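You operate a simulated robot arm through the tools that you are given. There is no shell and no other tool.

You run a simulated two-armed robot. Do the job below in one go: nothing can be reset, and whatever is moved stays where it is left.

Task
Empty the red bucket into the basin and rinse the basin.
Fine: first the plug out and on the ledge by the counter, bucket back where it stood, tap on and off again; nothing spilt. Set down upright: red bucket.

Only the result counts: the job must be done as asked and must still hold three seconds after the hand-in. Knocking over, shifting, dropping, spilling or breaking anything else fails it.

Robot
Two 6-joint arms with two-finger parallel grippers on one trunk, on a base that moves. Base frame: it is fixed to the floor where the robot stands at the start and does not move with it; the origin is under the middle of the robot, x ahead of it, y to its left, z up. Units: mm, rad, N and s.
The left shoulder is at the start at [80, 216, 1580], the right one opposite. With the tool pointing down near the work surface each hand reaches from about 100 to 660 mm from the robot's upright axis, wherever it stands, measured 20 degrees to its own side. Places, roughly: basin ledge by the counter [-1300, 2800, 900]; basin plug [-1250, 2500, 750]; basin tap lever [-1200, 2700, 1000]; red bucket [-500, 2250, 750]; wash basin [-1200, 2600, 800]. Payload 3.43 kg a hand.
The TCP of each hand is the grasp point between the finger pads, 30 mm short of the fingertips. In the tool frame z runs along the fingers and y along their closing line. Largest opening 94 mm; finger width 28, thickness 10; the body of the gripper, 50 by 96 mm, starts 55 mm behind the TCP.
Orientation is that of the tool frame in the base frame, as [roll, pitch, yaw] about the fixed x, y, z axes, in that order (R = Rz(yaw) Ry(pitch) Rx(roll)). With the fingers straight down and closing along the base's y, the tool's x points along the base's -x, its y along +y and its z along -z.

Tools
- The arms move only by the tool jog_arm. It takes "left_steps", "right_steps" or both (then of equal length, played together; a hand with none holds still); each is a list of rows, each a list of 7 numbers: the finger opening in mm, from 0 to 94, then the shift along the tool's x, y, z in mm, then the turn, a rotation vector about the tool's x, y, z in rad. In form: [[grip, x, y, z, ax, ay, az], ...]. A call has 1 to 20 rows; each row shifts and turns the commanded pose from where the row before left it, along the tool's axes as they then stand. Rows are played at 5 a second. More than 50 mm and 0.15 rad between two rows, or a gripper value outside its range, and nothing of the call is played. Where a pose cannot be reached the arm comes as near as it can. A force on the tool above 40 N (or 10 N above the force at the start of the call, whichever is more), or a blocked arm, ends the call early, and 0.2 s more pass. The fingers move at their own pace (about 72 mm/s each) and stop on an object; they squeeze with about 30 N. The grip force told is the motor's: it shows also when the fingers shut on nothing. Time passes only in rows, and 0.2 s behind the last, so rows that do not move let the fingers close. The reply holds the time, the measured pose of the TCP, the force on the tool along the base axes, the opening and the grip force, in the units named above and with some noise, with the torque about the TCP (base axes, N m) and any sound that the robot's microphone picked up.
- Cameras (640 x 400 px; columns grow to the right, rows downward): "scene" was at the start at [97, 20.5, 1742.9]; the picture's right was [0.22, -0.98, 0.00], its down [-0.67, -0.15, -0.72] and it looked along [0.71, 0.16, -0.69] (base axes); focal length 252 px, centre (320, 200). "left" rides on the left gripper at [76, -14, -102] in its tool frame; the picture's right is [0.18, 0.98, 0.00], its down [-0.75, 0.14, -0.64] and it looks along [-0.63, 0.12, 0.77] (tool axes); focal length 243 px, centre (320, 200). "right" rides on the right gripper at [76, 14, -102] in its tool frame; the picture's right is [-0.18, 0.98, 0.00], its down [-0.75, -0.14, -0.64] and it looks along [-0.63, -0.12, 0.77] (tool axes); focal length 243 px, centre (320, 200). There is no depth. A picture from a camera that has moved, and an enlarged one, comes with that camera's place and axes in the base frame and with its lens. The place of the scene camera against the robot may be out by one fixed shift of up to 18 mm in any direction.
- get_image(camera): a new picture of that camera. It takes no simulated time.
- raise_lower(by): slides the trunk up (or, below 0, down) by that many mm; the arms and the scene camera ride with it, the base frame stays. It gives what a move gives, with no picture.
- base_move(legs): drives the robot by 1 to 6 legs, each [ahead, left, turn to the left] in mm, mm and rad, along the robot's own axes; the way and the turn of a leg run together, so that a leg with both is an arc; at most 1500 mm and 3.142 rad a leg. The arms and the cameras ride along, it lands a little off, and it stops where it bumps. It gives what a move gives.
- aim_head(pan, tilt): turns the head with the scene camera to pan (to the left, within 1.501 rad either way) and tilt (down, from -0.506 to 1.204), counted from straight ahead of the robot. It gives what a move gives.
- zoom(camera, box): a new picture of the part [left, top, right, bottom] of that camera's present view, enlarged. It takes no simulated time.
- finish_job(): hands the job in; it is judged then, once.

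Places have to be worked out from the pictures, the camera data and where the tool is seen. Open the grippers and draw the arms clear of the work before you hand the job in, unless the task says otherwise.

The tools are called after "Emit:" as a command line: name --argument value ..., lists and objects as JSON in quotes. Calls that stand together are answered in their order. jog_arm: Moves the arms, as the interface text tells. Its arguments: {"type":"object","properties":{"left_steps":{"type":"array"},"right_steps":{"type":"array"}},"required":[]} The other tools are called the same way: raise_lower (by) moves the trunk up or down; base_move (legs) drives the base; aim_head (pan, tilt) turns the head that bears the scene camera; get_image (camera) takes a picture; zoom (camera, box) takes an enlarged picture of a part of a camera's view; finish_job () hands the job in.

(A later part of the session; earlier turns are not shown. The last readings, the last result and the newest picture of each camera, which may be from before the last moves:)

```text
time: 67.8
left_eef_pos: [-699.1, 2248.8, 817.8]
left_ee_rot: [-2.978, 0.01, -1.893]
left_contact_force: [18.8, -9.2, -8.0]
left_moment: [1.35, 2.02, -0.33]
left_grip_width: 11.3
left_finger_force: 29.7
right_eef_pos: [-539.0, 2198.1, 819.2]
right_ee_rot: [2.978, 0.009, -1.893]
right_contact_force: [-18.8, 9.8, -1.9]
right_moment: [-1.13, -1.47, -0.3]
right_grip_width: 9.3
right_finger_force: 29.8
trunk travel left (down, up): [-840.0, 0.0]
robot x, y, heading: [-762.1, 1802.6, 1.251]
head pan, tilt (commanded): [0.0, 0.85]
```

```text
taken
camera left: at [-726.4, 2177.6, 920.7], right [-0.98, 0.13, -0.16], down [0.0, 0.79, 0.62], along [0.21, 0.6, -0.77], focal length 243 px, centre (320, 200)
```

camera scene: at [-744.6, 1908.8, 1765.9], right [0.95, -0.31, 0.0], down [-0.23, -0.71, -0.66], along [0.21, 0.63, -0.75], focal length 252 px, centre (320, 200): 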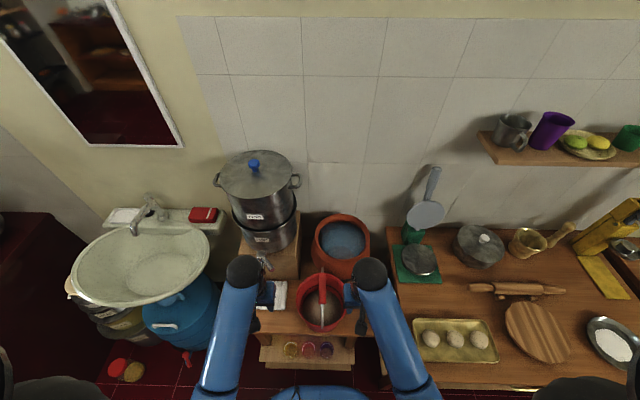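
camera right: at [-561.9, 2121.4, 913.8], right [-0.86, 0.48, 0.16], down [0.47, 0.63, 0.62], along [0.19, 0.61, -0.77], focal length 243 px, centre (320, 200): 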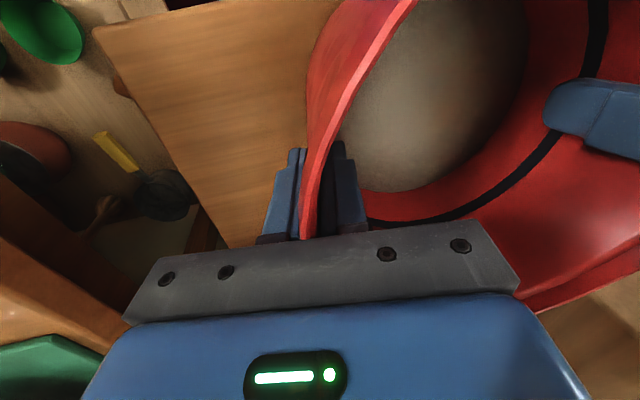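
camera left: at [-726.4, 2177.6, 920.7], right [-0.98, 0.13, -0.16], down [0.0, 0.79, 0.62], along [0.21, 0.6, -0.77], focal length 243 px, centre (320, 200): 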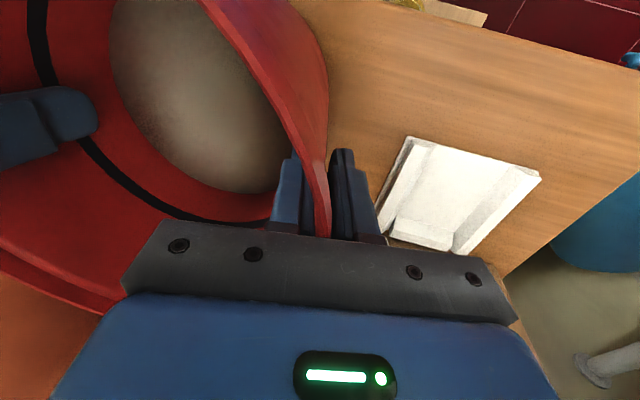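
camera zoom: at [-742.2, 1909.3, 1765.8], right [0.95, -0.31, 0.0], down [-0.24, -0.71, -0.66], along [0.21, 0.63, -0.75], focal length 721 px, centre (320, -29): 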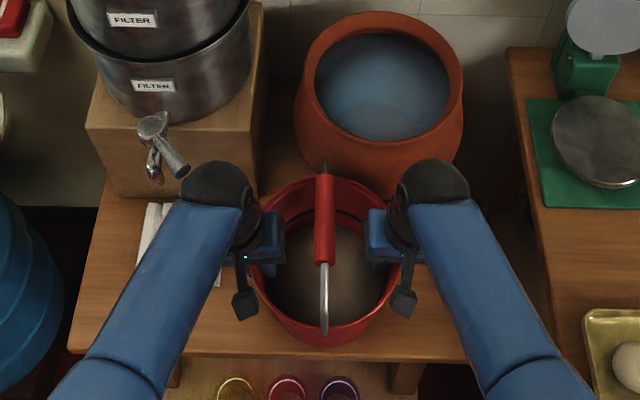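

The bucket is off the table (about 10 N total weight), with ~21 N of outward tension between the hands. I relax that by bringing the hands 1.5 mm inward each.

Emit:
jog_arm --left_steps '[[0, 0, -0.8, 0, 0, 0, 0], [0, 0, -0.8, 0, 0, 0, 0], [0, 0, 0, 0, 0, 0, 0]]' --right_steps '[[0, 0, 0.8, 0, 0, 0, 0], [0, 0, 0.8, 0, 0, 0, 0], [0, 0, 0, 0, 0, 0, 0]]'

```text
time: 68.6
left_eef_pos: [-699.0, 2248.3, 817.7]
left_ee_rot: [-2.981, 0.007, -1.892]
left_contact_force: [-3.7, -1.5, -11.0]
left_moment: [0.98, 1.9, -0.27]
left_grip_width: 11.3
left_finger_force: 29.7
right_eef_pos: [-538.5, 2198.4, 818.4]
right_ee_rot: [2.979, 0.004, -1.891]
right_contact_force: [3.1, 1.6, -0.2]
right_moment: [-0.69, -1.04, -0.2]
right_grip_width: 9.1
right_finger_force: 29.8
trunk travel left (down, up): [-840.0, 0.0]
robot x, y, heading: [-761.5, 1801.5, 1.25]
head pan, tilt (commanded): [0.0, 0.85]
```

Lateral tension is gone; weight ≈11 N. I lift on in step, drifting 20 mm toward me first to stay clear of the clay pot.

Emit:
jog_arm --left_steps '[[0, 8, -1.61, -9.87, 0, 0, 0], [0, 8, -1.61, -9.87, 0, 0, 0], [0, 8, -3.22, -19.74, 0, 0, 0], [0, 0, -3.22, -19.74, 0, 0, 0], [0, 0, 0, 0, 0, 0, 0]]' --right_steps '[[0, 8, 1.61, -10.37, 0, 0, 0], [0, 8, 1.61, -10.37, 0, 0, 0], [0, 8, 3.22, -19.74, 0, 0, 0], [0, 0, 3.22, -19.74, 0, 0, 0], [0, 0, 0, 0, 0, 0, 0]]'

Emit:
get_image --camera "scene"

Emit:
get_image --camera "left"

```text
time: 69.8
left_eef_pos: [-706.4, 2226.8, 878.2]
left_ee_rot: [-2.981, 0.008, -1.893]
left_contact_force: [-12.8, 1.2, -11.1]
left_moment: [0.8, 1.92, -0.23]
left_grip_width: 11.0
left_finger_force: 30.7
right_eef_pos: [-547.9, 2175.4, 879.8]
right_ee_rot: [2.979, 0.006, -1.893]
right_contact_force: [12.6, -1.2, 0.7]
right_moment: [-0.49, -0.97, -0.21]
right_grip_width: 9.0
right_finger_force: 29.7
trunk travel left (down, up): [-840.0, 0.0]
robot x, y, heading: [-764.9, 1801.7, 1.254]
head pan, tilt (commanded): [0.0, 0.85]
```

```text
taken
camera scene: at [-741.9, 1910.1, 1765.8], right [0.95, -0.31, 0.0], down [-0.24, -0.71, -0.66], along [0.21, 0.63, -0.75], focal length 252 px, centre (320, 200)
```

scene: 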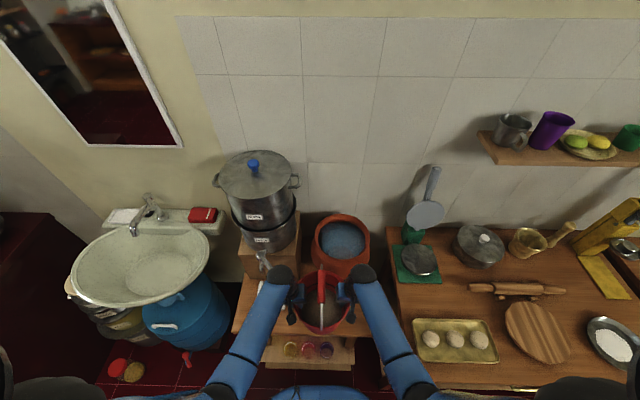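

```text
taken
camera left: at [-734.6, 2154.5, 981.2], right [-0.98, 0.13, -0.16], down [0.01, 0.79, 0.62], along [0.21, 0.6, -0.77], focal length 243 px, centre (320, 200)
```

left: 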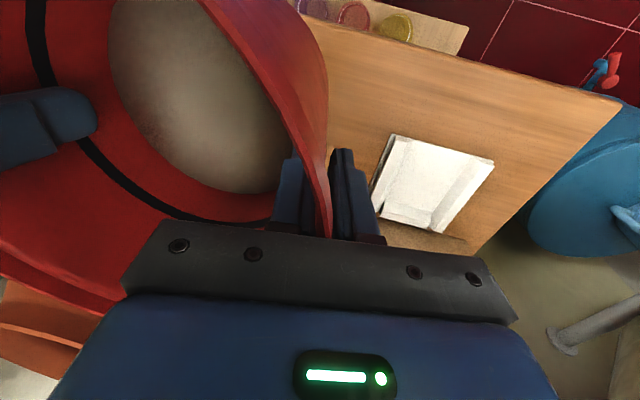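

The bucket rides steadily in the hands (rim unchanged in the view). I lift to TCP z≈1030, easing ~0.8 mm outward to cancel the slight squeeze.

Emit:
jog_arm --left_steps '[[0, 0, -2.96, -18.75, 0, 0, 0], [0, 0, -2.96, -18.75, 0, 0, 0], [0, 0, -2.96, -18.75, 0, 0, 0], [0, 0, -2.96, -18.75, 0, 0, 0], [0, 0, -2.96, -18.75, 0, 0, 0], [0, 0, -2.96, -18.75, 0, 0, 0], [0, 0, -2.96, -18.75, 0, 0, 0], [0, 0, -2.96, -18.75, 0, 0, 0]]' --right_steps '[[0, 0, 2.96, -18.75, 0, 0, 0], [0, 0, 2.96, -18.75, 0, 0, 0], [0, 0, 2.96, -18.75, 0, 0, 0], [0, 0, 2.96, -18.75, 0, 0, 0], [0, 0, 2.96, -18.75, 0, 0, 0], [0, 0, 2.96, -18.75, 0, 0, 0], [0, 0, 2.96, -18.75, 0, 0, 0], [0, 0, 2.96, -18.75, 0, 0, 0]]'

Emit:
get_image --camera "scene"

Emit:
get_image --camera "left"

```text
time: 71.6
left_eef_pos: [-706.9, 2225.2, 1029.9]
left_ee_rot: [-2.982, 0.01, -1.891]
left_contact_force: [-19.4, 3.0, -11.1]
left_moment: [0.69, 1.84, -0.16]
left_grip_width: 10.4
left_finger_force: 29.8
right_eef_pos: [-545.4, 2175.4, 1032.6]
right_ee_rot: [2.982, 0.008, -1.894]
right_contact_force: [20.1, -2.7, 0.3]
right_moment: [-0.33, -0.97, -0.37]
right_grip_width: 9.9
right_finger_force: 29.8
trunk travel left (down, up): [-840.0, 0.0]
robot x, y, heading: [-761.6, 1801.4, 1.254]
head pan, tilt (commanded): [0.0, 0.85]
```

```text
taken
camera scene: at [-742.1, 1909.7, 1765.8], right [0.95, -0.31, 0.0], down [-0.24, -0.71, -0.66], along [0.21, 0.63, -0.75], focal length 252 px, centre (320, 200)
```

scene: 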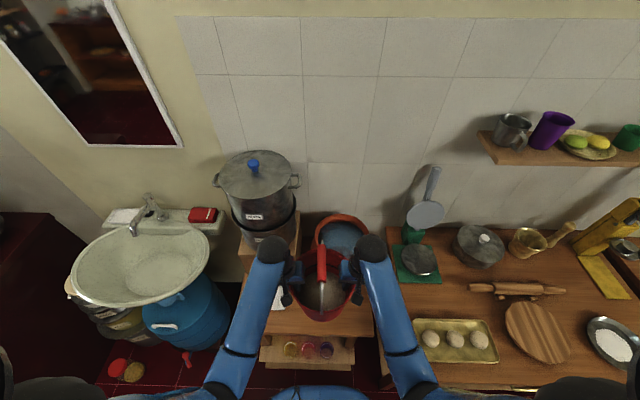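

```text
taken
camera left: at [-733.6, 2153.9, 1132.5], right [-0.98, 0.13, -0.16], down [0.0, 0.79, 0.62], along [0.21, 0.6, -0.77], focal length 243 px, centre (320, 200)
```

left: 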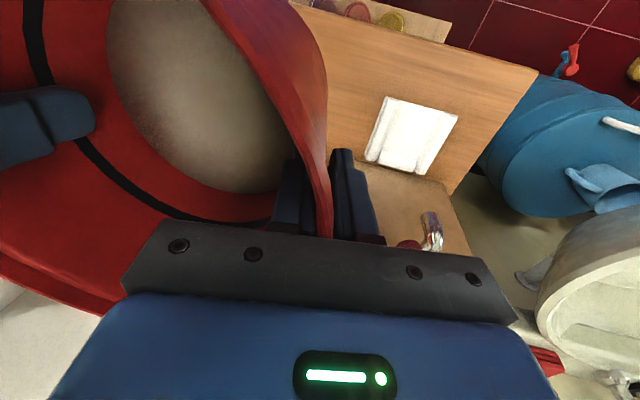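

The bucket is up (bottom ≈920) with ~20 N squeeze between the hands; I ease 1.3 mm outward each, then back off 60 mm and drive left to the pouring station.

Emit:
jog_arm --left_steps '[[0, 0, 0.65, 0, 0, 0, 0], [0, 0, 0.65, 0, 0, 0, 0], [0, 0, 0, 0, 0, 0, 0]]' --right_steps '[[0, 0, -0.65, 0, 0, 0, 0], [0, 0, -0.65, 0, 0, 0, 0], [0, 0, 0, 0, 0, 0, 0]]'

Emit:
base_move --legs '[[-60, 0, 0]]'

Emit:
get_image --camera "left"

```text
time: 72.4
left_eef_pos: [-706.5, 2224.3, 1030.7]
left_ee_rot: [-2.974, 0.011, -1.894]
left_contact_force: [1.9, -5.0, -9.6]
left_moment: [0.85, 2.03, -0.19]
left_grip_width: 11.3
left_finger_force: 29.4
right_eef_pos: [-546.3, 2174.1, 1031.5]
right_ee_rot: [2.976, 0.008, -1.89]
right_contact_force: [-2.3, 4.4, 0.0]
right_moment: [-0.54, -1.3, -0.47]
right_grip_width: 9.5
right_finger_force: 30.6
trunk travel left (down, up): [-840.0, 0.0]
robot x, y, heading: [-762.7, 1805.2, 1.25]
head pan, tilt (commanded): [0.0, 0.85]
```

```text
time: 73.4
left_eef_pos: [-721.8, 2179.4, 1025.4]
left_ee_rot: [-2.974, 0.001, -1.893]
left_contact_force: [17.8, -8.8, -9.1]
left_moment: [0.86, 2.08, -0.27]
left_grip_width: 11.5
left_finger_force: 29.7
right_eef_pos: [-561.9, 2127.3, 1027.8]
right_ee_rot: [2.976, -0.002, -1.891]
right_contact_force: [-17.1, 11.2, -2.5]
right_moment: [-0.79, -1.57, -0.43]
right_grip_width: 9.4
right_finger_force: 30.4
trunk travel left (down, up): [-840.0, 0.0]
robot x, y, heading: [-778.9, 1745.5, 1.248]
head pan, tilt (commanded): [0.0, 0.85]
```

```text
taken
camera left: at [-749.1, 2108.8, 1129.2], right [-0.98, 0.13, -0.16], down [0.01, 0.79, 0.61], along [0.21, 0.6, -0.78], focal length 243 px, centre (320, 200)
```

left: 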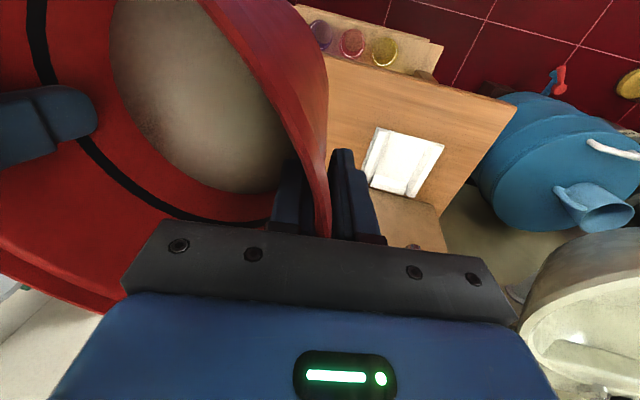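

Grip remains good; internal tension varies within ±20 N. I drive left about half the way and check.

Emit:
base_move --legs '[[0, 400, 0]]'

Emit:
get_image --camera "scene"

Emit:
get_image --camera "right"

```text
time: 75.9
left_eef_pos: [-1099.5, 2293.7, 1031.4]
left_ee_rot: [-2.98, 0.011, -1.897]
left_contact_force: [8.2, -5.9, -10.4]
left_moment: [0.58, 2.19, -0.23]
left_grip_width: 11.0
left_finger_force: 29.7
right_eef_pos: [-939.7, 2243.0, 1030.9]
right_ee_rot: [2.975, 0.008, -1.897]
right_contact_force: [-7.5, 6.7, -1.4]
right_moment: [-0.31, -1.49, -0.44]
right_grip_width: 9.6
right_finger_force: 30.0
trunk travel left (down, up): [-840.0, 0.0]
robot x, y, heading: [-1157.5, 1870.3, 1.247]
head pan, tilt (commanded): [0.0, 0.85]
```

```text
taken
camera scene: at [-1134.9, 1977.5, 1765.8], right [0.95, -0.32, 0.0], down [-0.24, -0.71, -0.66], along [0.21, 0.63, -0.75], focal length 252 px, centre (320, 200)
```

scene: 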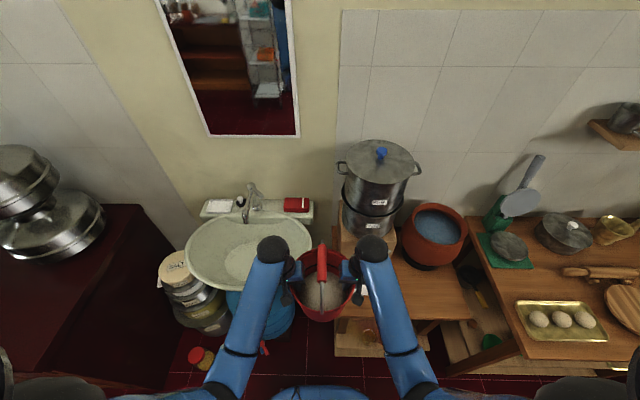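

```text
taken
camera right: at [-962.0, 2168.5, 1135.1], right [-0.86, 0.48, 0.17], down [0.47, 0.63, 0.62], along [0.19, 0.61, -0.77], focal length 243 px, centre (320, 200)
```

right: 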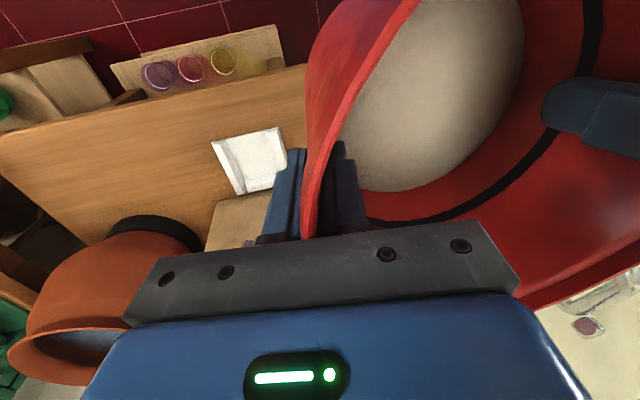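

Bucket steady and level. I drive the remaining 430 mm left, then 60 mm forward to the rehearsed standing point.

Emit:
base_move --legs '[[0, 432, 0]]'

Emit:
base_move --legs '[[62, 0, -0.008]]'

Emit:
get_image --camera "scene"

Emit:
get_image --camera "right"

Emit:
get_image --camera "left"

```text
time: 78.5
left_eef_pos: [-1507.5, 2431.8, 1031.2]
left_ee_rot: [-2.979, 0.01, -1.902]
left_contact_force: [6.3, -5.8, -10.8]
left_moment: [0.57, 2.2, -0.21]
left_grip_width: 10.9
left_finger_force: 30.1
right_eef_pos: [-1347.6, 2380.5, 1031.7]
right_ee_rot: [2.975, 0.007, -1.9]
right_contact_force: [-5.9, 6.4, -1.4]
right_moment: [-0.3, -1.45, -0.41]
right_grip_width: 9.8
right_finger_force: 30.3
trunk travel left (down, up): [-840.0, 0.0]
robot x, y, heading: [-1572.2, 2010.3, 1.244]
head pan, tilt (commanded): [0.0, 0.85]
```

```text
time: 79.5
left_eef_pos: [-1489.5, 2480.5, 1034.6]
left_ee_rot: [-2.976, 0.018, -1.913]
left_contact_force: [6.3, -5.6, -8.6]
left_moment: [1.07, 1.95, -0.03]
left_grip_width: 11.2
left_finger_force: 30.1
right_eef_pos: [-1331.7, 2428.2, 1036.4]
right_ee_rot: [2.98, 0.019, -1.91]
right_contact_force: [-6.2, 2.6, -0.3]
right_moment: [-0.67, -1.34, -0.35]
right_grip_width: 9.6
right_finger_force: 29.8
trunk travel left (down, up): [-840.0, 0.0]
robot x, y, heading: [-1551.6, 2070.4, 1.233]
head pan, tilt (commanded): [0.0, 0.85]
```

```text
taken
camera scene: at [-1534.7, 2158.4, 1767.1], right [0.94, -0.33, 0.0], down [-0.25, -0.7, -0.67], along [0.22, 0.63, -0.74], focal length 252 px, centre (320, 200)
```

scene: 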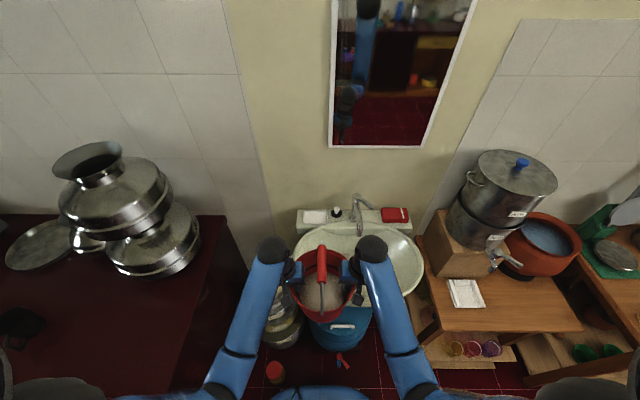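

```text
taken
camera right: at [-1355.2, 2352.4, 1138.9], right [-0.85, 0.49, 0.16], down [0.48, 0.62, 0.62], along [0.21, 0.61, -0.76], focal length 243 px, centre (320, 200)
```

right: 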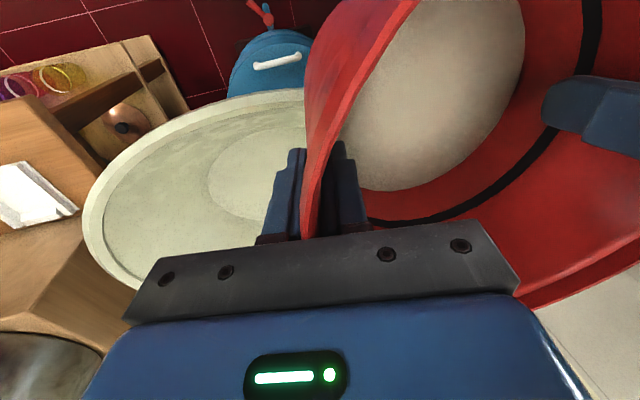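

```text
taken
camera left: at [-1520.0, 2408.7, 1136.2], right [-0.97, 0.15, -0.17], down [0.02, 0.78, 0.62], along [0.23, 0.61, -0.76], focal length 243 px, centre (320, 200)
```

left: 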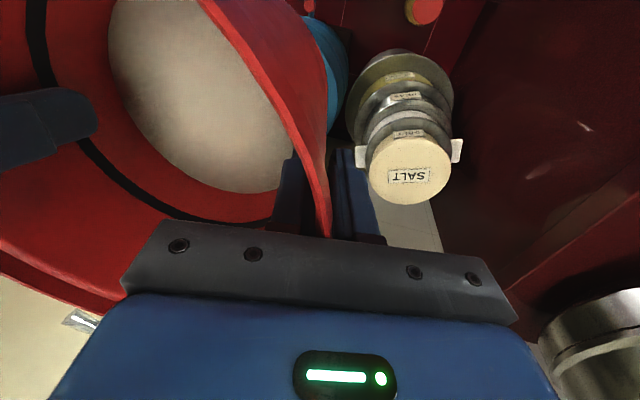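

Bucket is in front of the basin's left half (centre e1≈-2136, e2≈1858, bottom ≈925), robot where I rehearsed. I move it forward 140 mm upright over the basin first.

Emit:
jog_arm --left_steps '[[0, -35, 0, 0, 0, 0, 0], [0, -35, 0, 0, 0, 0, 0], [0, -35, 0, 0, 0, 0, 0], [0, -35, 0, 0, 0, 0, 0], [0, 0, 0, 0, 0, 0, 0]]' --right_steps '[[0, -35, 0, 0, 0, 0, 0], [0, -35, 0, 0, 0, 0, 0], [0, -35, 0, 0, 0, 0, 0], [0, -35, 0, 0, 0, 0, 0], [0, 0, 0, 0, 0, 0, 0]]'

Emit:
get_image --camera "right"

Emit:
get_image --camera "scene"

```text
time: 80.7
left_eef_pos: [-1438.4, 2622.5, 1031.6]
left_ee_rot: [-2.977, 0.005, -1.914]
left_contact_force: [4.0, -2.7, -8.5]
left_moment: [0.54, 1.98, -0.02]
left_grip_width: 10.5
left_finger_force: 29.9
right_eef_pos: [-1280.5, 2569.6, 1033.8]
right_ee_rot: [2.978, 0.007, -1.91]
right_contact_force: [-3.4, 2.4, -2.9]
right_moment: [-0.36, -1.44, -0.26]
right_grip_width: 9.9
right_finger_force: 29.7
trunk travel left (down, up): [-840.0, 0.0]
robot x, y, heading: [-1549.3, 2072.3, 1.236]
head pan, tilt (commanded): [0.0, 0.85]
```

```text
taken
camera right: at [-1303.4, 2496.3, 1137.2], right [-0.85, 0.49, 0.16], down [0.48, 0.63, 0.62], along [0.2, 0.6, -0.77], focal length 243 px, centre (320, 200)
```

right: 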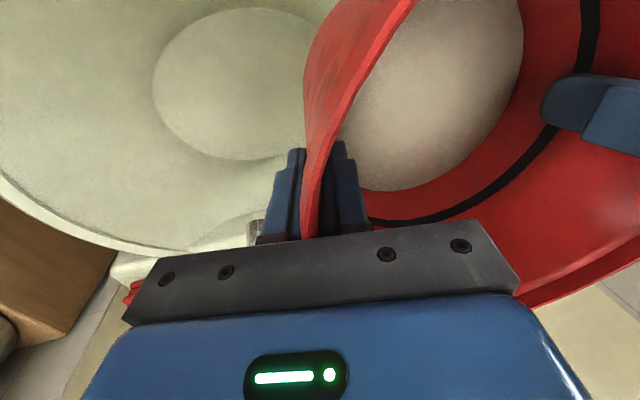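

```text
taken
camera scene: at [-1526.4, 2177.6, 1765.6], right [0.94, -0.33, 0.0], down [-0.25, -0.71, -0.66], along [0.22, 0.62, -0.75], focal length 252 px, centre (320, 200)
```

scene: 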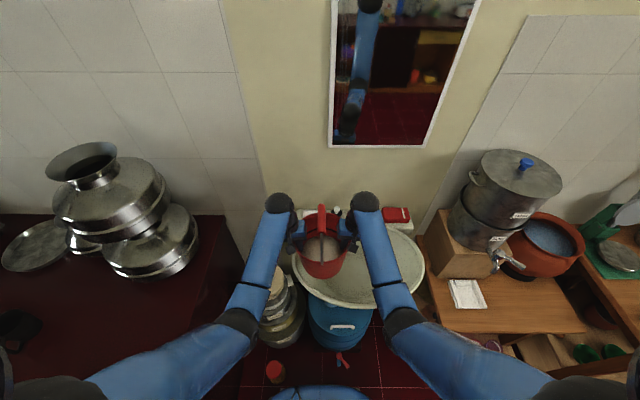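

Now over the basin (P≈2009), spout is clear to the right. I begin the tilt toward me: first 22° with slight forward travel, both hands turning about their common axis.

Emit:
jog_arm --left_steps '[[0, -13.6, 0.03, 0.17, 0, -0.1292, 0.0215], [0, -13.46, 0.32, 1.92, 0, -0.1292, 0.0215], [0, -13.09, 0.61, 3.64, 0, -0.1292, 0.0215], [0, 0, 0, 0, 0, 0, 0]]' --right_steps '[[0, -13.4, 0.03, -0.17, 0, -0.1292, -0.0215], [0, -13.31, -0.26, 1.56, 0, -0.1292, -0.0215], [0, -12.99, -0.54, 3.26, 0, -0.1292, -0.0215], [0, 0, 0, 0, 0, 0, 0]]'

Emit:
get_image --camera "left"

Emit:
get_image --camera "right"

Emit:
zoom --camera "scene" --box '[220, 170, 440, 330]'

```text
time: 81.7
left_eef_pos: [-1426.3, 2659.7, 1030.3]
left_ee_rot: [-2.978, 0.401, -1.911]
left_contact_force: [-1.5, -0.8, -10.1]
left_moment: [0.37, 1.97, 0.7]
left_grip_width: 10.3
left_finger_force: 30.3
right_eef_pos: [-1267.2, 2606.5, 1034.7]
right_ee_rot: [2.977, 0.403, -1.91]
right_contact_force: [0.9, 0.9, -1.4]
right_moment: [-0.19, -1.17, -0.87]
right_grip_width: 10.0
right_finger_force: 30.2
trunk travel left (down, up): [-840.0, 0.0]
robot x, y, heading: [-1547.6, 2067.5, 1.236]
head pan, tilt (commanded): [0.0, 0.85]
```

```text
taken
camera left: at [-1466.7, 2557.6, 1095.9], right [-0.95, 0.22, -0.22], down [-0.08, 0.51, 0.86], along [0.3, 0.83, -0.47], focal length 243 px, centre (320, 200)
```

left: 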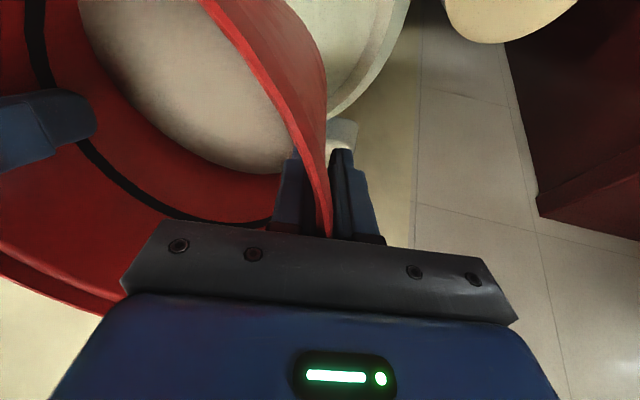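

```text
taken
camera right: at [-1302.4, 2500.3, 1100.3], right [-0.88, 0.42, 0.22], down [0.38, 0.35, 0.86], along [0.29, 0.84, -0.47], focal length 243 px, centre (320, 200)
```

right: 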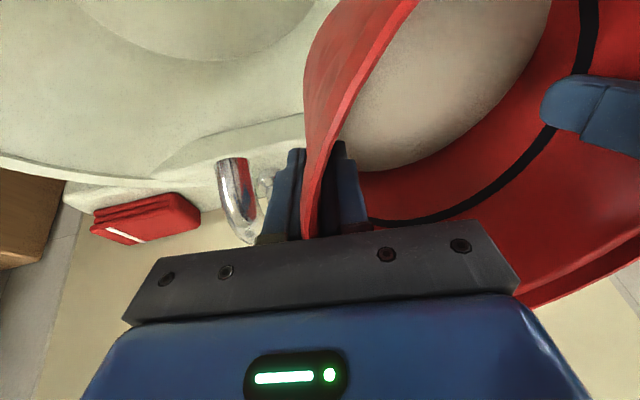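

```text
2.50 times, centred on (330, 250) of scene
camera zoom: at [-1528.0, 2174.5, 1765.8], right [0.94, -0.33, 0.0], down [-0.25, -0.71, -0.66], along [0.22, 0.62, -0.75], focal length 631 px, centre (295, 75)
```

zoom: 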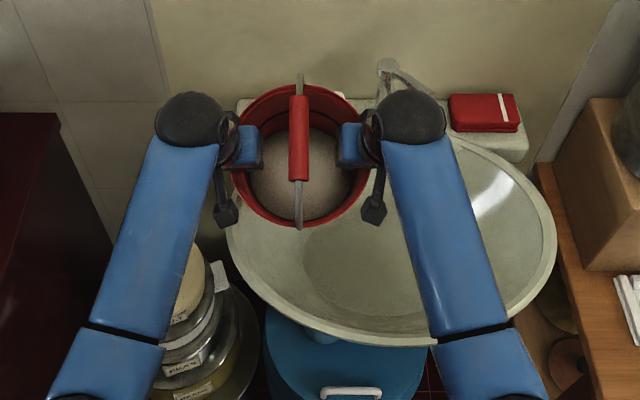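

The bucket turns cleanly with the hands at 23°, small forces. I continue to 45° with forward travel to P≈2090.

Emit:
jog_arm --left_steps '[[0, -12.5, 0.88, 5.29, 0, -0.1292, 0.0215], [0, -11.69, 1.14, 6.86, 0, -0.1292, 0.0215], [0, -10.68, 1.38, 8.3, 0, -0.1292, 0.0215], [0, 0, 0, 0, 0, 0, 0]]' --right_steps '[[0, -12.44, -0.82, 4.91, 0, -0.1292, -0.0215], [0, -11.69, -1.08, 6.47, 0, -0.1292, -0.0215], [0, -10.73, -1.32, 7.92, 0, -0.1292, -0.0215], [0, 0, 0, 0, 0, 0, 0]]'

Emit:
get_image --camera "right"

Emit:
zoom --camera "scene" --box '[220, 170, 440, 330]'

```text
time: 82.7
left_eef_pos: [-1411.4, 2698.5, 1030.9]
left_ee_rot: [-2.978, 0.792, -1.913]
left_contact_force: [-9.0, 5.7, -10.8]
left_moment: [0.44, 1.4, 1.38]
left_grip_width: 11.2
left_finger_force: 30.1
right_eef_pos: [-1253.2, 2644.7, 1033.6]
right_ee_rot: [2.979, 0.793, -1.907]
right_contact_force: [9.1, -5.9, 0.2]
right_moment: [-0.24, -0.55, -0.98]
right_grip_width: 9.2
right_finger_force: 30.8
trunk travel left (down, up): [-840.0, 0.0]
robot x, y, heading: [-1551.6, 2070.2, 1.231]
head pan, tilt (commanded): [0.0, 0.85]
```

```text
taken
camera right: at [-1293.0, 2523.8, 1051.6], right [-0.91, 0.34, 0.24], down [0.26, 0.01, 0.97], along [0.32, 0.94, -0.09], focal length 243 px, centre (320, 200)
```

right: 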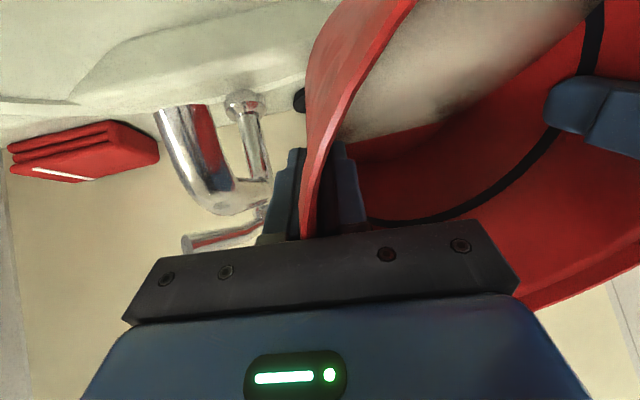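

```text
2.50 times, centred on (330, 250) of scene
camera zoom: at [-1527.2, 2176.0, 1765.7], right [0.94, -0.33, 0.0], down [-0.25, -0.71, -0.66], along [0.22, 0.62, -0.75], focal length 631 px, centre (295, 75)
```

zoom: 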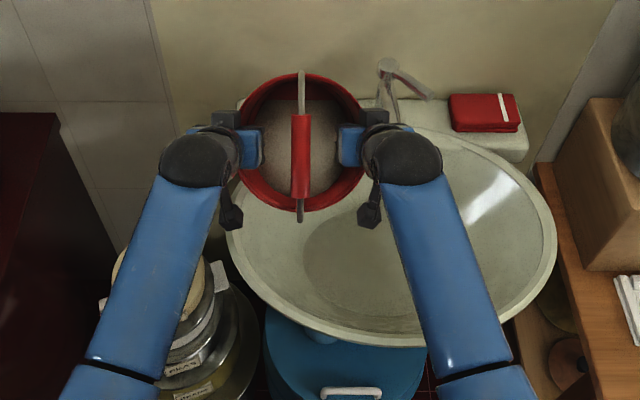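

At 45° all is well; the lip is over the basin middle (e2≈1994). I go to 60°, then look for flow.

Emit:
jog_arm --left_steps '[[0, -2.95, 0.49, 2.95, 0, -0.1292, 0.0215], [0, -2.53, 0.55, 3.3, 0, -0.1292, 0.0215], [0, 0, 0, 0, 0, 0, 0], [0, 0, 0, 0, 0, 0, 0]]' --right_steps '[[0, -2.67, -0.44, 2.67, 0, -0.1292, -0.0215], [0, -2.29, -0.5, 2.99, 0, -0.1292, -0.0215], [0, 0, 0, 0, 0, 0, 0], [0, 0, 0, 0, 0, 0, 0]]'

Emit:
zoom --camera "scene" --box '[220, 170, 440, 330]'

Emit:
get_image --camera "right"

```text
time: 83.7
left_eef_pos: [-1408.7, 2704.8, 1031.2]
left_ee_rot: [-2.98, 1.057, -1.911]
left_contact_force: [-17.4, 12.0, -9.5]
left_moment: [0.36, 0.99, 1.75]
left_grip_width: 11.5
left_finger_force: 30.3
right_eef_pos: [-1250.6, 2651.6, 1033.6]
right_ee_rot: [2.979, 1.057, -1.909]
right_contact_force: [17.2, -10.6, 0.7]
right_moment: [-0.17, -0.24, -0.93]
right_grip_width: 9.0
right_finger_force: 30.2
trunk travel left (down, up): [-840.0, 0.0]
robot x, y, heading: [-1548.8, 2072.4, 1.237]
head pan, tilt (commanded): [0.0, 0.85]
```

```text
2.50 times, centred on (330, 250) of scene
camera zoom: at [-1527.6, 2175.2, 1765.8], right [0.94, -0.33, 0.0], down [-0.25, -0.71, -0.66], along [0.22, 0.62, -0.75], focal length 631 px, centre (295, 75)
```

zoom: 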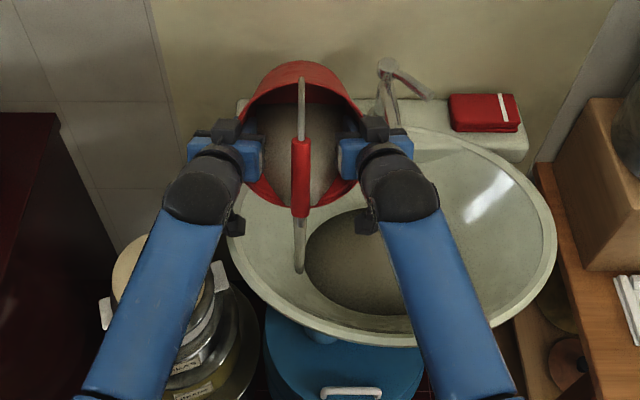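

```text
taken
camera right: at [-1290.5, 2530.6, 1019.0], right [-0.93, 0.28, 0.24], down [0.18, -0.23, 0.96], along [0.32, 0.93, 0.17], focal length 243 px, centre (320, 200)
```

right: 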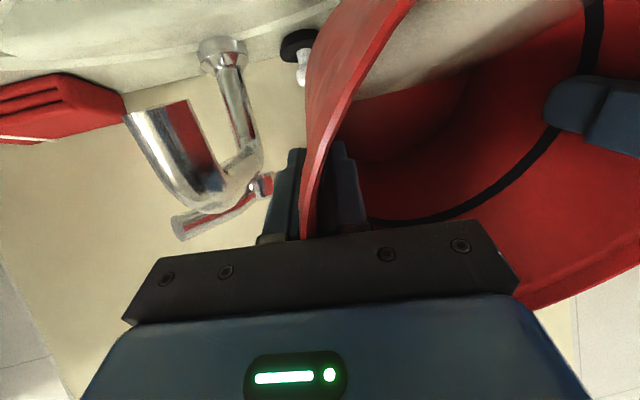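

Liquid has started pooling in the basin (dark pool at the bottom), the rest still in the bucket. I continue slowly to 75°, easing the squeeze slightly, and watch.

Emit:
jog_arm --left_steps '[[0, 2.27, -0.46, -3.95, 0, -0.0646, 0.0108], [0, 2.0, -0.48, -4.08, 0, -0.0646, 0.0108], [0, 0, 0, 0, 0, 0, 0], [0, 1.73, -0.5, -4.2, 0, -0.0646, 0.0108], [0, 1.45, -0.52, -4.31, 0, -0.0646, 0.0108], [0, 0, 0, 0, 0, 0, 0], [0, 0, 0, 0, 0, 0, 0]]' --right_steps '[[0, 2.42, 0.5, -4.2, 0, -0.0646, -0.0108], [0, 2.13, 0.52, -4.35, 0, -0.0646, -0.0108], [0, 0, 0, 0, 0, 0, 0], [0, 1.84, 0.55, -4.48, 0, -0.0646, -0.0108], [0, 1.54, 0.56, -4.59, 0, -0.0646, -0.0108], [0, 0, 0, 0, 0, 0, 0], [0, 0, 0, 0, 0, 0, 0]]'

Emit:
zoom --camera "scene" --box '[220, 170, 440, 330]'

Emit:
get_image --camera "right"

```text
time: 85.3
left_eef_pos: [-1415.3, 2688.7, 1030.9]
left_ee_rot: [-2.976, 1.318, -1.913]
left_contact_force: [-1.9, 6.2, -5.2]
left_moment: [0.07, 0.69, 2.09]
left_grip_width: 11.2
left_finger_force: 30.6
right_eef_pos: [-1258.3, 2633.1, 1034.0]
right_ee_rot: [2.975, 1.319, -1.908]
right_contact_force: [1.1, -4.9, 2.2]
right_moment: [0.1, -0.1, -1.31]
right_grip_width: 9.7
right_finger_force: 29.9
trunk travel left (down, up): [-840.0, 0.0]
robot x, y, heading: [-1552.5, 2068.8, 1.235]
head pan, tilt (commanded): [0.0, 0.85]
```

```text
2.50 times, centred on (330, 250) of scene
camera zoom: at [-1527.7, 2174.9, 1765.8], right [0.94, -0.33, 0.0], down [-0.25, -0.71, -0.66], along [0.22, 0.62, -0.75], focal length 631 px, centre (295, 75)
```

zoom: 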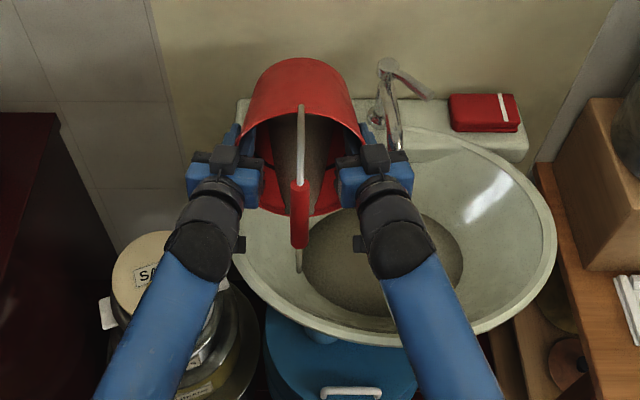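

```text
taken
camera right: at [-1294.8, 2519.6, 987.0], right [-0.95, 0.22, 0.22], down [0.1, -0.46, 0.88], along [0.29, 0.86, 0.42], focal length 243 px, centre (320, 200)
```

right: 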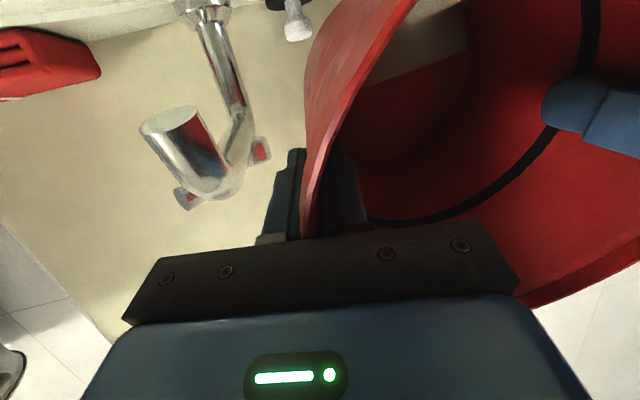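

Nearly all has run into the basin (weight now ≈3 N). I tilt on slowly to 90°.

Emit:
jog_arm --left_steps '[[0, -0.54, -0.905, -5.43, 0, -0.0631, 0.0105], [0, -0.89, -0.9, -5.39, 0, -0.0631, 0.0105], [0, 0, 0, 0, 0, 0, 0], [0, -1.24, -0.89, -5.32, 0, -0.0631, 0.0105], [0, -1.58, -0.87, -5.23, 0, -0.0631, 0.0105], [0, 0, 0, 0, 0, 0, 0], [0, 0, 0, 0, 0, 0, 0]]' --right_steps '[[0, -0.58, 1.01, -6.06, 0, -0.0631, -0.0105], [0, -0.97, 1.0, -6.01, 0, -0.0631, -0.0105], [0, 0, 0, 0, 0, 0, 0], [0, -1.36, 0.99, -5.93, 0, -0.0631, -0.0105], [0, -1.74, 0.97, -5.84, 0, -0.0631, -0.0105], [0, 0, 0, 0, 0, 0, 0], [0, 0, 0, 0, 0, 0, 0]]'

Emit:
zoom --camera "scene" --box '[220, 170, 440, 330]'

Emit:
get_image --camera "left"

```text
time: 86.1
left_eef_pos: [-1416.9, 2687.0, 1035.7]
left_ee_rot: [-2.985, 1.384, -1.908]
left_contact_force: [5.4, 2.5, -4.0]
left_moment: [0.4, 0.42, 2.12]
left_grip_width: 10.3
left_finger_force: 30.0
left hand out of reach, approached as far as the arm can: row 1, 2, 4
right_eef_pos: [-1258.9, 2628.7, 1037.7]
right_ee_rot: [2.966, 1.383, -1.93]
right_contact_force: [-5.7, -2.1, 1.8]
right_moment: [-0.35, -0.02, -1.44]
right_grip_width: 9.0
right_finger_force: 29.9
right hand out of reach, approached as far as the arm can: row 1, 2, 4
trunk travel left (down, up): [-840.0, 0.0]
robot x, y, heading: [-1548.6, 2072.7, 1.231]
head pan, tilt (commanded): [0.0, 0.85]
stopped in row 4 (left hand): the force on the tool passed its limit at 43 N (the readings are from after the stop); the commanded pose is now the measured one
```

```text
2.50 times, centred on (330, 250) of scene
camera zoom: at [-1528.0, 2174.2, 1765.8], right [0.94, -0.33, 0.0], down [-0.25, -0.71, -0.66], along [0.22, 0.62, -0.75], focal length 631 px, centre (295, 75)
```

zoom: 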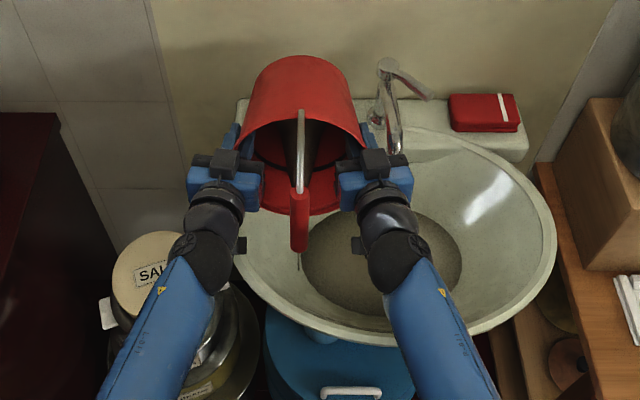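

```text
taken
camera left: at [-1458.1, 2578.5, 979.4], right [-0.88, 0.43, -0.21], down [-0.38, -0.35, 0.85], along [0.3, 0.83, 0.48], focal length 243 px, centre (320, 200)
```

left: 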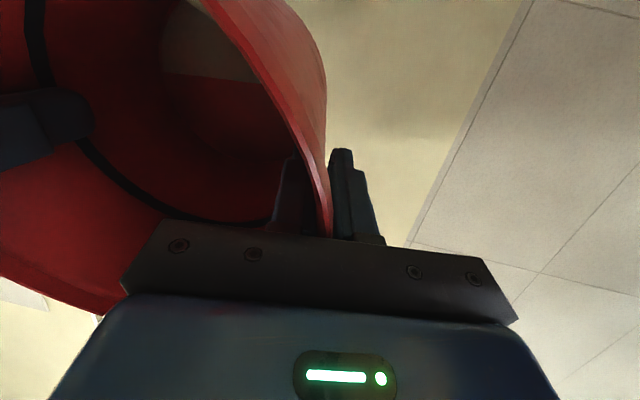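

At 79° both arms met a reach limit (wrist), and the call stopped safely; forces are small and only a residue remains in the bucket. In the rehearsal I was higher relative to the shoulders, so I lift both hands 30 mm here before tilting on.

Emit:
jog_arm --left_steps '[[0, -9.83, -0.31, -1.83, 0, 0, 0], [0, -9.83, -0.31, -1.83, 0, 0, 0], [0, -9.83, -0.31, -1.83, 0, 0, 0], [0, 0, 0, 0, 0, 0, 0]]' --right_steps '[[0, -9.83, 0.31, -1.83, 0, 0, 0], [0, -9.83, 0.31, -1.83, 0, 0, 0], [0, -9.83, 0.31, -1.83, 0, 0, 0], [0, 0, 0, 0, 0, 0, 0]]'

Emit:
zoom --camera "scene" --box '[220, 170, 440, 330]'

```text
time: 87.1
left_eef_pos: [-1416.6, 2685.4, 1065.6]
left_ee_rot: [-2.978, 1.382, -1.906]
left_contact_force: [-1.5, 6.6, -2.9]
left_moment: [0.18, 0.43, 2.12]
left_grip_width: 10.3
left_finger_force: 29.8
right_eef_pos: [-1259.3, 2629.1, 1069.4]
right_ee_rot: [2.972, 1.384, -1.926]
right_contact_force: [0.4, -5.9, 0.1]
right_moment: [-0.15, -0.17, -1.25]
right_grip_width: 9.0
right_finger_force: 29.6
trunk travel left (down, up): [-840.0, 0.0]
robot x, y, heading: [-1553.9, 2066.1, 1.231]
head pan, tilt (commanded): [0.0, 0.85]
```

```text
2.50 times, centred on (330, 250) of scene
camera zoom: at [-1528.0, 2174.1, 1765.8], right [0.94, -0.33, 0.0], down [-0.25, -0.71, -0.66], along [0.22, 0.62, -0.75], focal length 631 px, centre (295, 75)
```

zoom: 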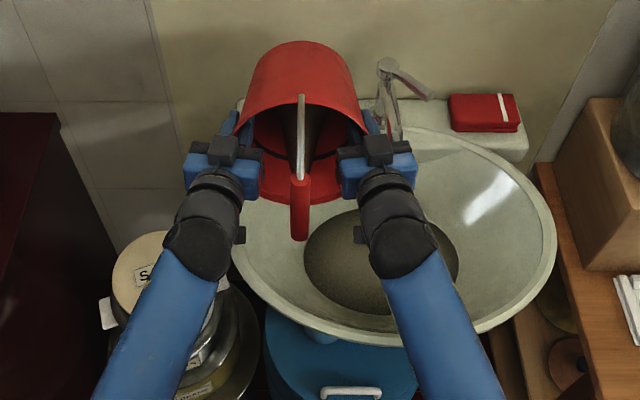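

No reach complaint here (Z≈1067). I tilt on in small steps.

Emit:
jog_arm --left_steps '[[0, 1.09, -0.85, -5.12, 0, -0.0646, 0.0108], [0, 0.75, -0.86, -5.18, 0, -0.0646, 0.0108], [0, 0, 0, 0, 0, 0, 0]]' --right_steps '[[0, 0.97, 0.92, -5.54, 0, -0.0646, -0.0108], [0, 0.6, 0.93, -5.59, 0, -0.0646, -0.0108], [0, 0, 0, 0, 0, 0, 0]]'

Emit:
zoom --camera "scene" --box '[220, 170, 440, 330]'

```text
time: 87.9
left_eef_pos: [-1417.7, 2682.4, 1067.2]
left_ee_rot: [-2.974, 1.45, -1.888]
left_contact_force: [7.6, 1.0, -2.1]
left_moment: [0.23, 0.28, 2.02]
left_grip_width: 9.4
left_finger_force: 30.6
left hand out of reach, approached as far as the arm can: row 1, 2
right_eef_pos: [-1259.8, 2626.2, 1071.2]
right_ee_rot: [2.959, 1.451, -1.952]
right_contact_force: [-6.6, -2.2, -0.8]
right_moment: [-0.21, -0.14, -1.45]
right_grip_width: 8.7
right_finger_force: 29.9
right hand out of reach, approached as far as the arm can: row 1, 2
trunk travel left (down, up): [-840.0, 0.0]
robot x, y, heading: [-1552.6, 2070.9, 1.233]
head pan, tilt (commanded): [0.0, 0.85]
stopped in row 3 (left hand): the force on the tool passed its limit at 42 N (the readings are from after the stop); the commanded pose is now the measured one
```

```text
2.50 times, centred on (330, 250) of scene
camera zoom: at [-1528.0, 2174.2, 1765.8], right [0.94, -0.33, 0.0], down [-0.25, -0.71, -0.66], along [0.22, 0.62, -0.75], focal length 631 px, centre (295, 75)
```

zoom: 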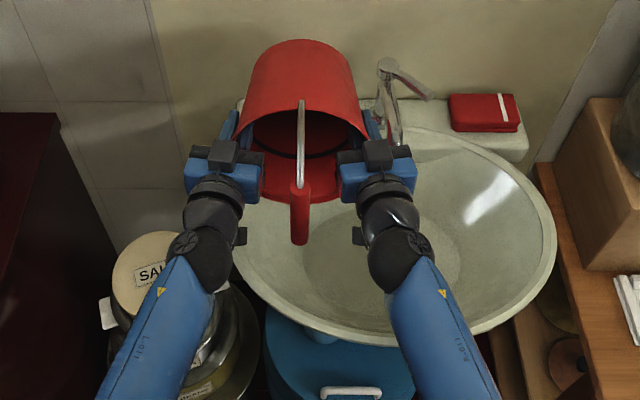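

At 83° the bucket interior looks dry and the basin pool has drained away. I look closer with the wrist cameras for any residue.

Emit:
get_image --camera "left"

Emit:
get_image --camera "right"

Emit:
zoom --camera "scene" --box '[290, 180, 380, 270]'

```text
taken
camera left: at [-1456.3, 2579.1, 1004.0], right [-0.88, 0.44, -0.2], down [-0.4, -0.41, 0.82], along [0.28, 0.8, 0.53], focal length 243 px, centre (320, 200)
```

left: 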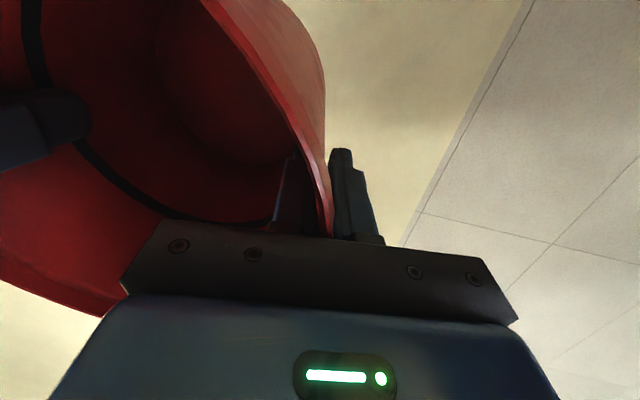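

```text
taken
camera right: at [-1296.6, 2520.6, 1008.6], right [-0.96, 0.21, 0.2], down [0.05, -0.57, 0.82], along [0.29, 0.79, 0.53], focal length 243 px, centre (320, 200)
```

right: 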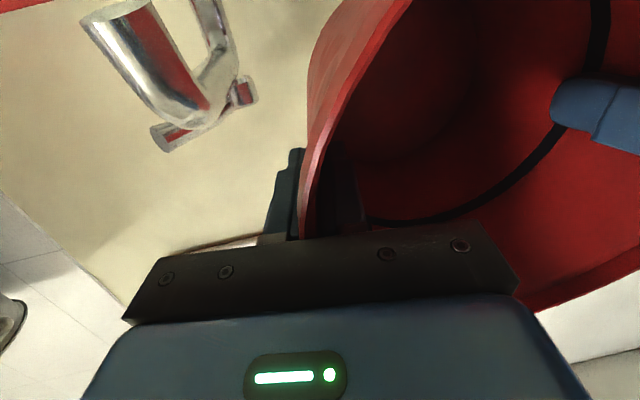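

```text
4.44 times, centred on (335, 225) of scene
camera zoom: at [-1528.0, 2174.2, 1765.8], right [0.94, -0.33, 0.0], down [-0.25, -0.71, -0.66], along [0.22, 0.62, -0.75], focal length 1122 px, centre (253, 89)
```

zoom: 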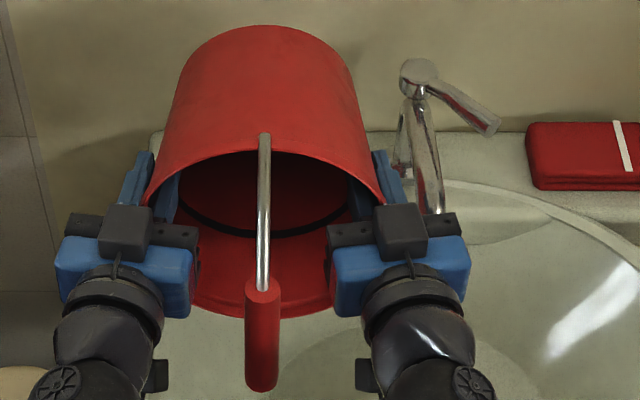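

The inside is bare red — empty. For certainty I try a few very small extra tilt steps (0.02 rad each).

Emit:
jog_arm --left_steps '[[0, 0.2, -0.1, -1, 0, -0.0197, 0.0033], [0, 0.2, -0.1, -1, 0, -0.0197, 0.0033], [0, 0.2, -0.1, -1, 0, -0.0197, 0.0033], [0, 0, 0, 0, 0, 0, 0], [0, 0, 0, 0, 0, 0, 0]]' --right_steps '[[0, 0.2, 0.1, -1, 0, -0.0197, -0.0033], [0, 0.2, 0.1, -1, 0, -0.0197, -0.0033], [0, 0.2, 0.1, -1, 0, -0.0197, -0.0033], [0, 0, 0, 0, 0, 0, 0], [0, 0, 0, 0, 0, 0, 0]]'

Emit:
zoom --camera "scene" --box '[220, 170, 440, 330]'

```text
time: 89.1
left_eef_pos: [-1416.8, 2680.9, 1067.5]
left_ee_rot: [-2.961, 1.513, -1.878]
left_contact_force: [12.0, -0.5, -1.4]
left_moment: [0.03, 0.23, 2.05]
left_grip_width: 9.5
left_finger_force: 30.1
right_eef_pos: [-1260.9, 2623.9, 1071.4]
right_ee_rot: [2.936, 1.51, -1.974]
right_contact_force: [-11.7, 1.7, -1.5]
right_moment: [-0.04, -0.11, -1.54]
right_grip_width: 8.7
right_finger_force: 30.0
trunk travel left (down, up): [-840.0, 0.0]
robot x, y, heading: [-1552.2, 2068.8, 1.233]
head pan, tilt (commanded): [0.0, 0.85]
```

```text
2.50 times, centred on (330, 250) of scene
camera zoom: at [-1528.1, 2173.9, 1765.9], right [0.94, -0.33, 0.0], down [-0.25, -0.71, -0.66], along [0.22, 0.62, -0.75], focal length 631 px, centre (295, 75)
```

zoom: 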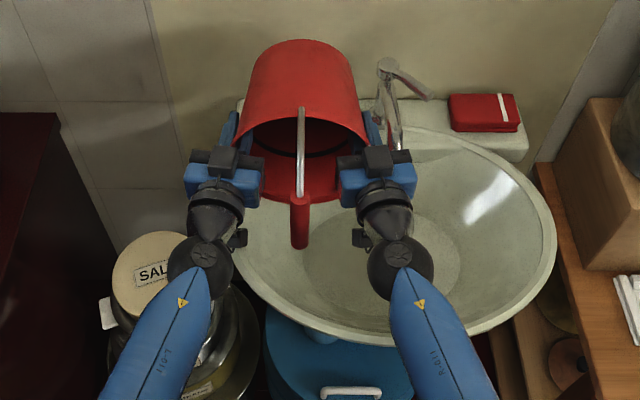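

Small steps work (now 87°). A few more to pass 90°, with 0.5 mm inward relief.

Emit:
jog_arm --left_steps '[[0, 0.1, -0.2, -1, 0, -0.0197, 0.0033], [0, 0.1, -0.2, -1, 0, -0.0197, 0.0033], [0, 0, -0.2, -1, 0, -0.0197, 0.0033], [0, 0, -0.2, -1, 0, -0.0197, 0.0033], [0, 0, 0, 0, 0, 0, 0], [0, 0, 0, 0, 0, 0, 0]]' --right_steps '[[0, 0.1, 0.2, -1, 0, -0.0197, -0.0033], [0, 0.1, 0.2, -1, 0, -0.0197, -0.0033], [0, 0, 0.2, -1, 0, -0.0197, -0.0033], [0, 0, 0.2, -1, 0, -0.0197, -0.0033], [0, 0, 0, 0, 0, 0, 0], [0, 0, 0, 0, 0, 0, 0]]'

Emit:
zoom --camera "scene" --box '[220, 170, 440, 330]'

```text
time: 90.5
left_eef_pos: [-1419.4, 2676.1, 1066.9]
left_ee_rot: [0.12, 1.549, 1.205]
left_contact_force: [6.2, 2.0, -0.2]
left_moment: [0.06, -0.09, 2.23]
left_grip_width: 9.6
left_finger_force: 29.4
right_eef_pos: [-1260.3, 2619.7, 1072.0]
right_ee_rot: [-0.062, 1.549, 1.309]
right_contact_force: [-6.2, -2.4, -1.9]
right_moment: [-0.14, 0.02, -1.41]
right_grip_width: 8.2
right_finger_force: 29.8
trunk travel left (down, up): [-840.0, 0.0]
robot x, y, heading: [-1550.7, 2071.9, 1.235]
head pan, tilt (commanded): [0.0, 0.85]
```

```text
2.50 times, centred on (330, 250) of scene
camera zoom: at [-1528.1, 2173.9, 1765.9], right [0.94, -0.33, 0.0], down [-0.25, -0.71, -0.66], along [0.22, 0.62, -0.75], focal length 631 px, centre (295, 75)
```

zoom: 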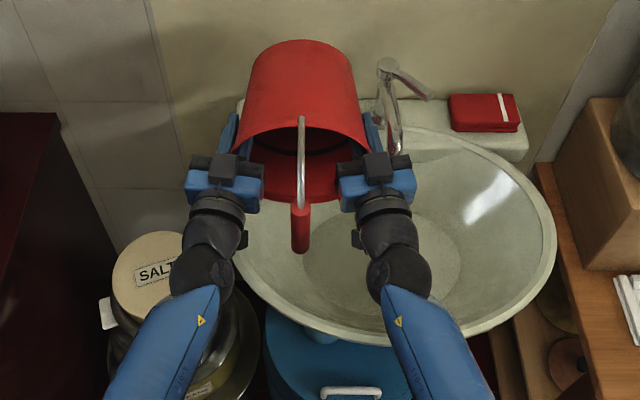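

Past 91° now and the bucket is empty. I reverse: first slowly back through the sensitive 91°→82° range.

Emit:
jog_arm --left_steps '[[0, 0, -0.49, -2.96, 0, 0.0197, -0.0033], [0, 0, -0.49, -2.96, 0, 0.0197, -0.0033], [0, 0.1, -0.49, -2.96, 0, 0.0197, -0.0033], [0, 0.2, -0.49, -2.96, 0, 0.0197, -0.0033], [0, 0.2, -0.49, -2.96, 0, 0.0197, -0.0033], [0, 0.3, -0.49, -2.96, 0, 0.0197, -0.0033], [0, 0.3, -0.49, -2.96, 0, 0.0197, -0.0033], [0, 0.4, -0.49, -2.96, 0, 0.0197, -0.0033]]' --right_steps '[[0, 0, 0.49, -2.96, 0, 0.0197, 0.0033], [0, 0, 0.49, -2.96, 0, 0.0197, 0.0033], [0, 0.1, 0.49, -2.96, 0, 0.0197, 0.0033], [0, 0.2, 0.49, -2.96, 0, 0.0197, 0.0033], [0, 0.2, 0.49, -2.96, 0, 0.0197, 0.0033], [0, 0.3, 0.49, -2.96, 0, 0.0197, 0.0033], [0, 0.3, 0.49, -2.96, 0, 0.0197, 0.0033], [0, 0.4, 0.49, -2.96, 0, 0.0197, 0.0033]]'

```text
time: 92.3
left_eef_pos: [-1427.9, 2652.8, 1066.6]
left_ee_rot: [-2.978, 1.43, -1.894]
left_contact_force: [-1.7, 3.6, -1.0]
left_moment: [-0.05, 0.39, 1.83]
left_grip_width: 9.5
left_finger_force: 29.8
right_eef_pos: [-1269.9, 2596.7, 1072.3]
right_ee_rot: [2.963, 1.431, -1.945]
right_contact_force: [0.6, -4.5, -1.5]
right_moment: [0.01, -0.37, -1.25]
right_grip_width: 8.8
right_finger_force: 30.6
trunk travel left (down, up): [-840.0, 0.0]
robot x, y, heading: [-1551.2, 2066.0, 1.243]
head pan, tilt (commanded): [0.0, 0.85]
```

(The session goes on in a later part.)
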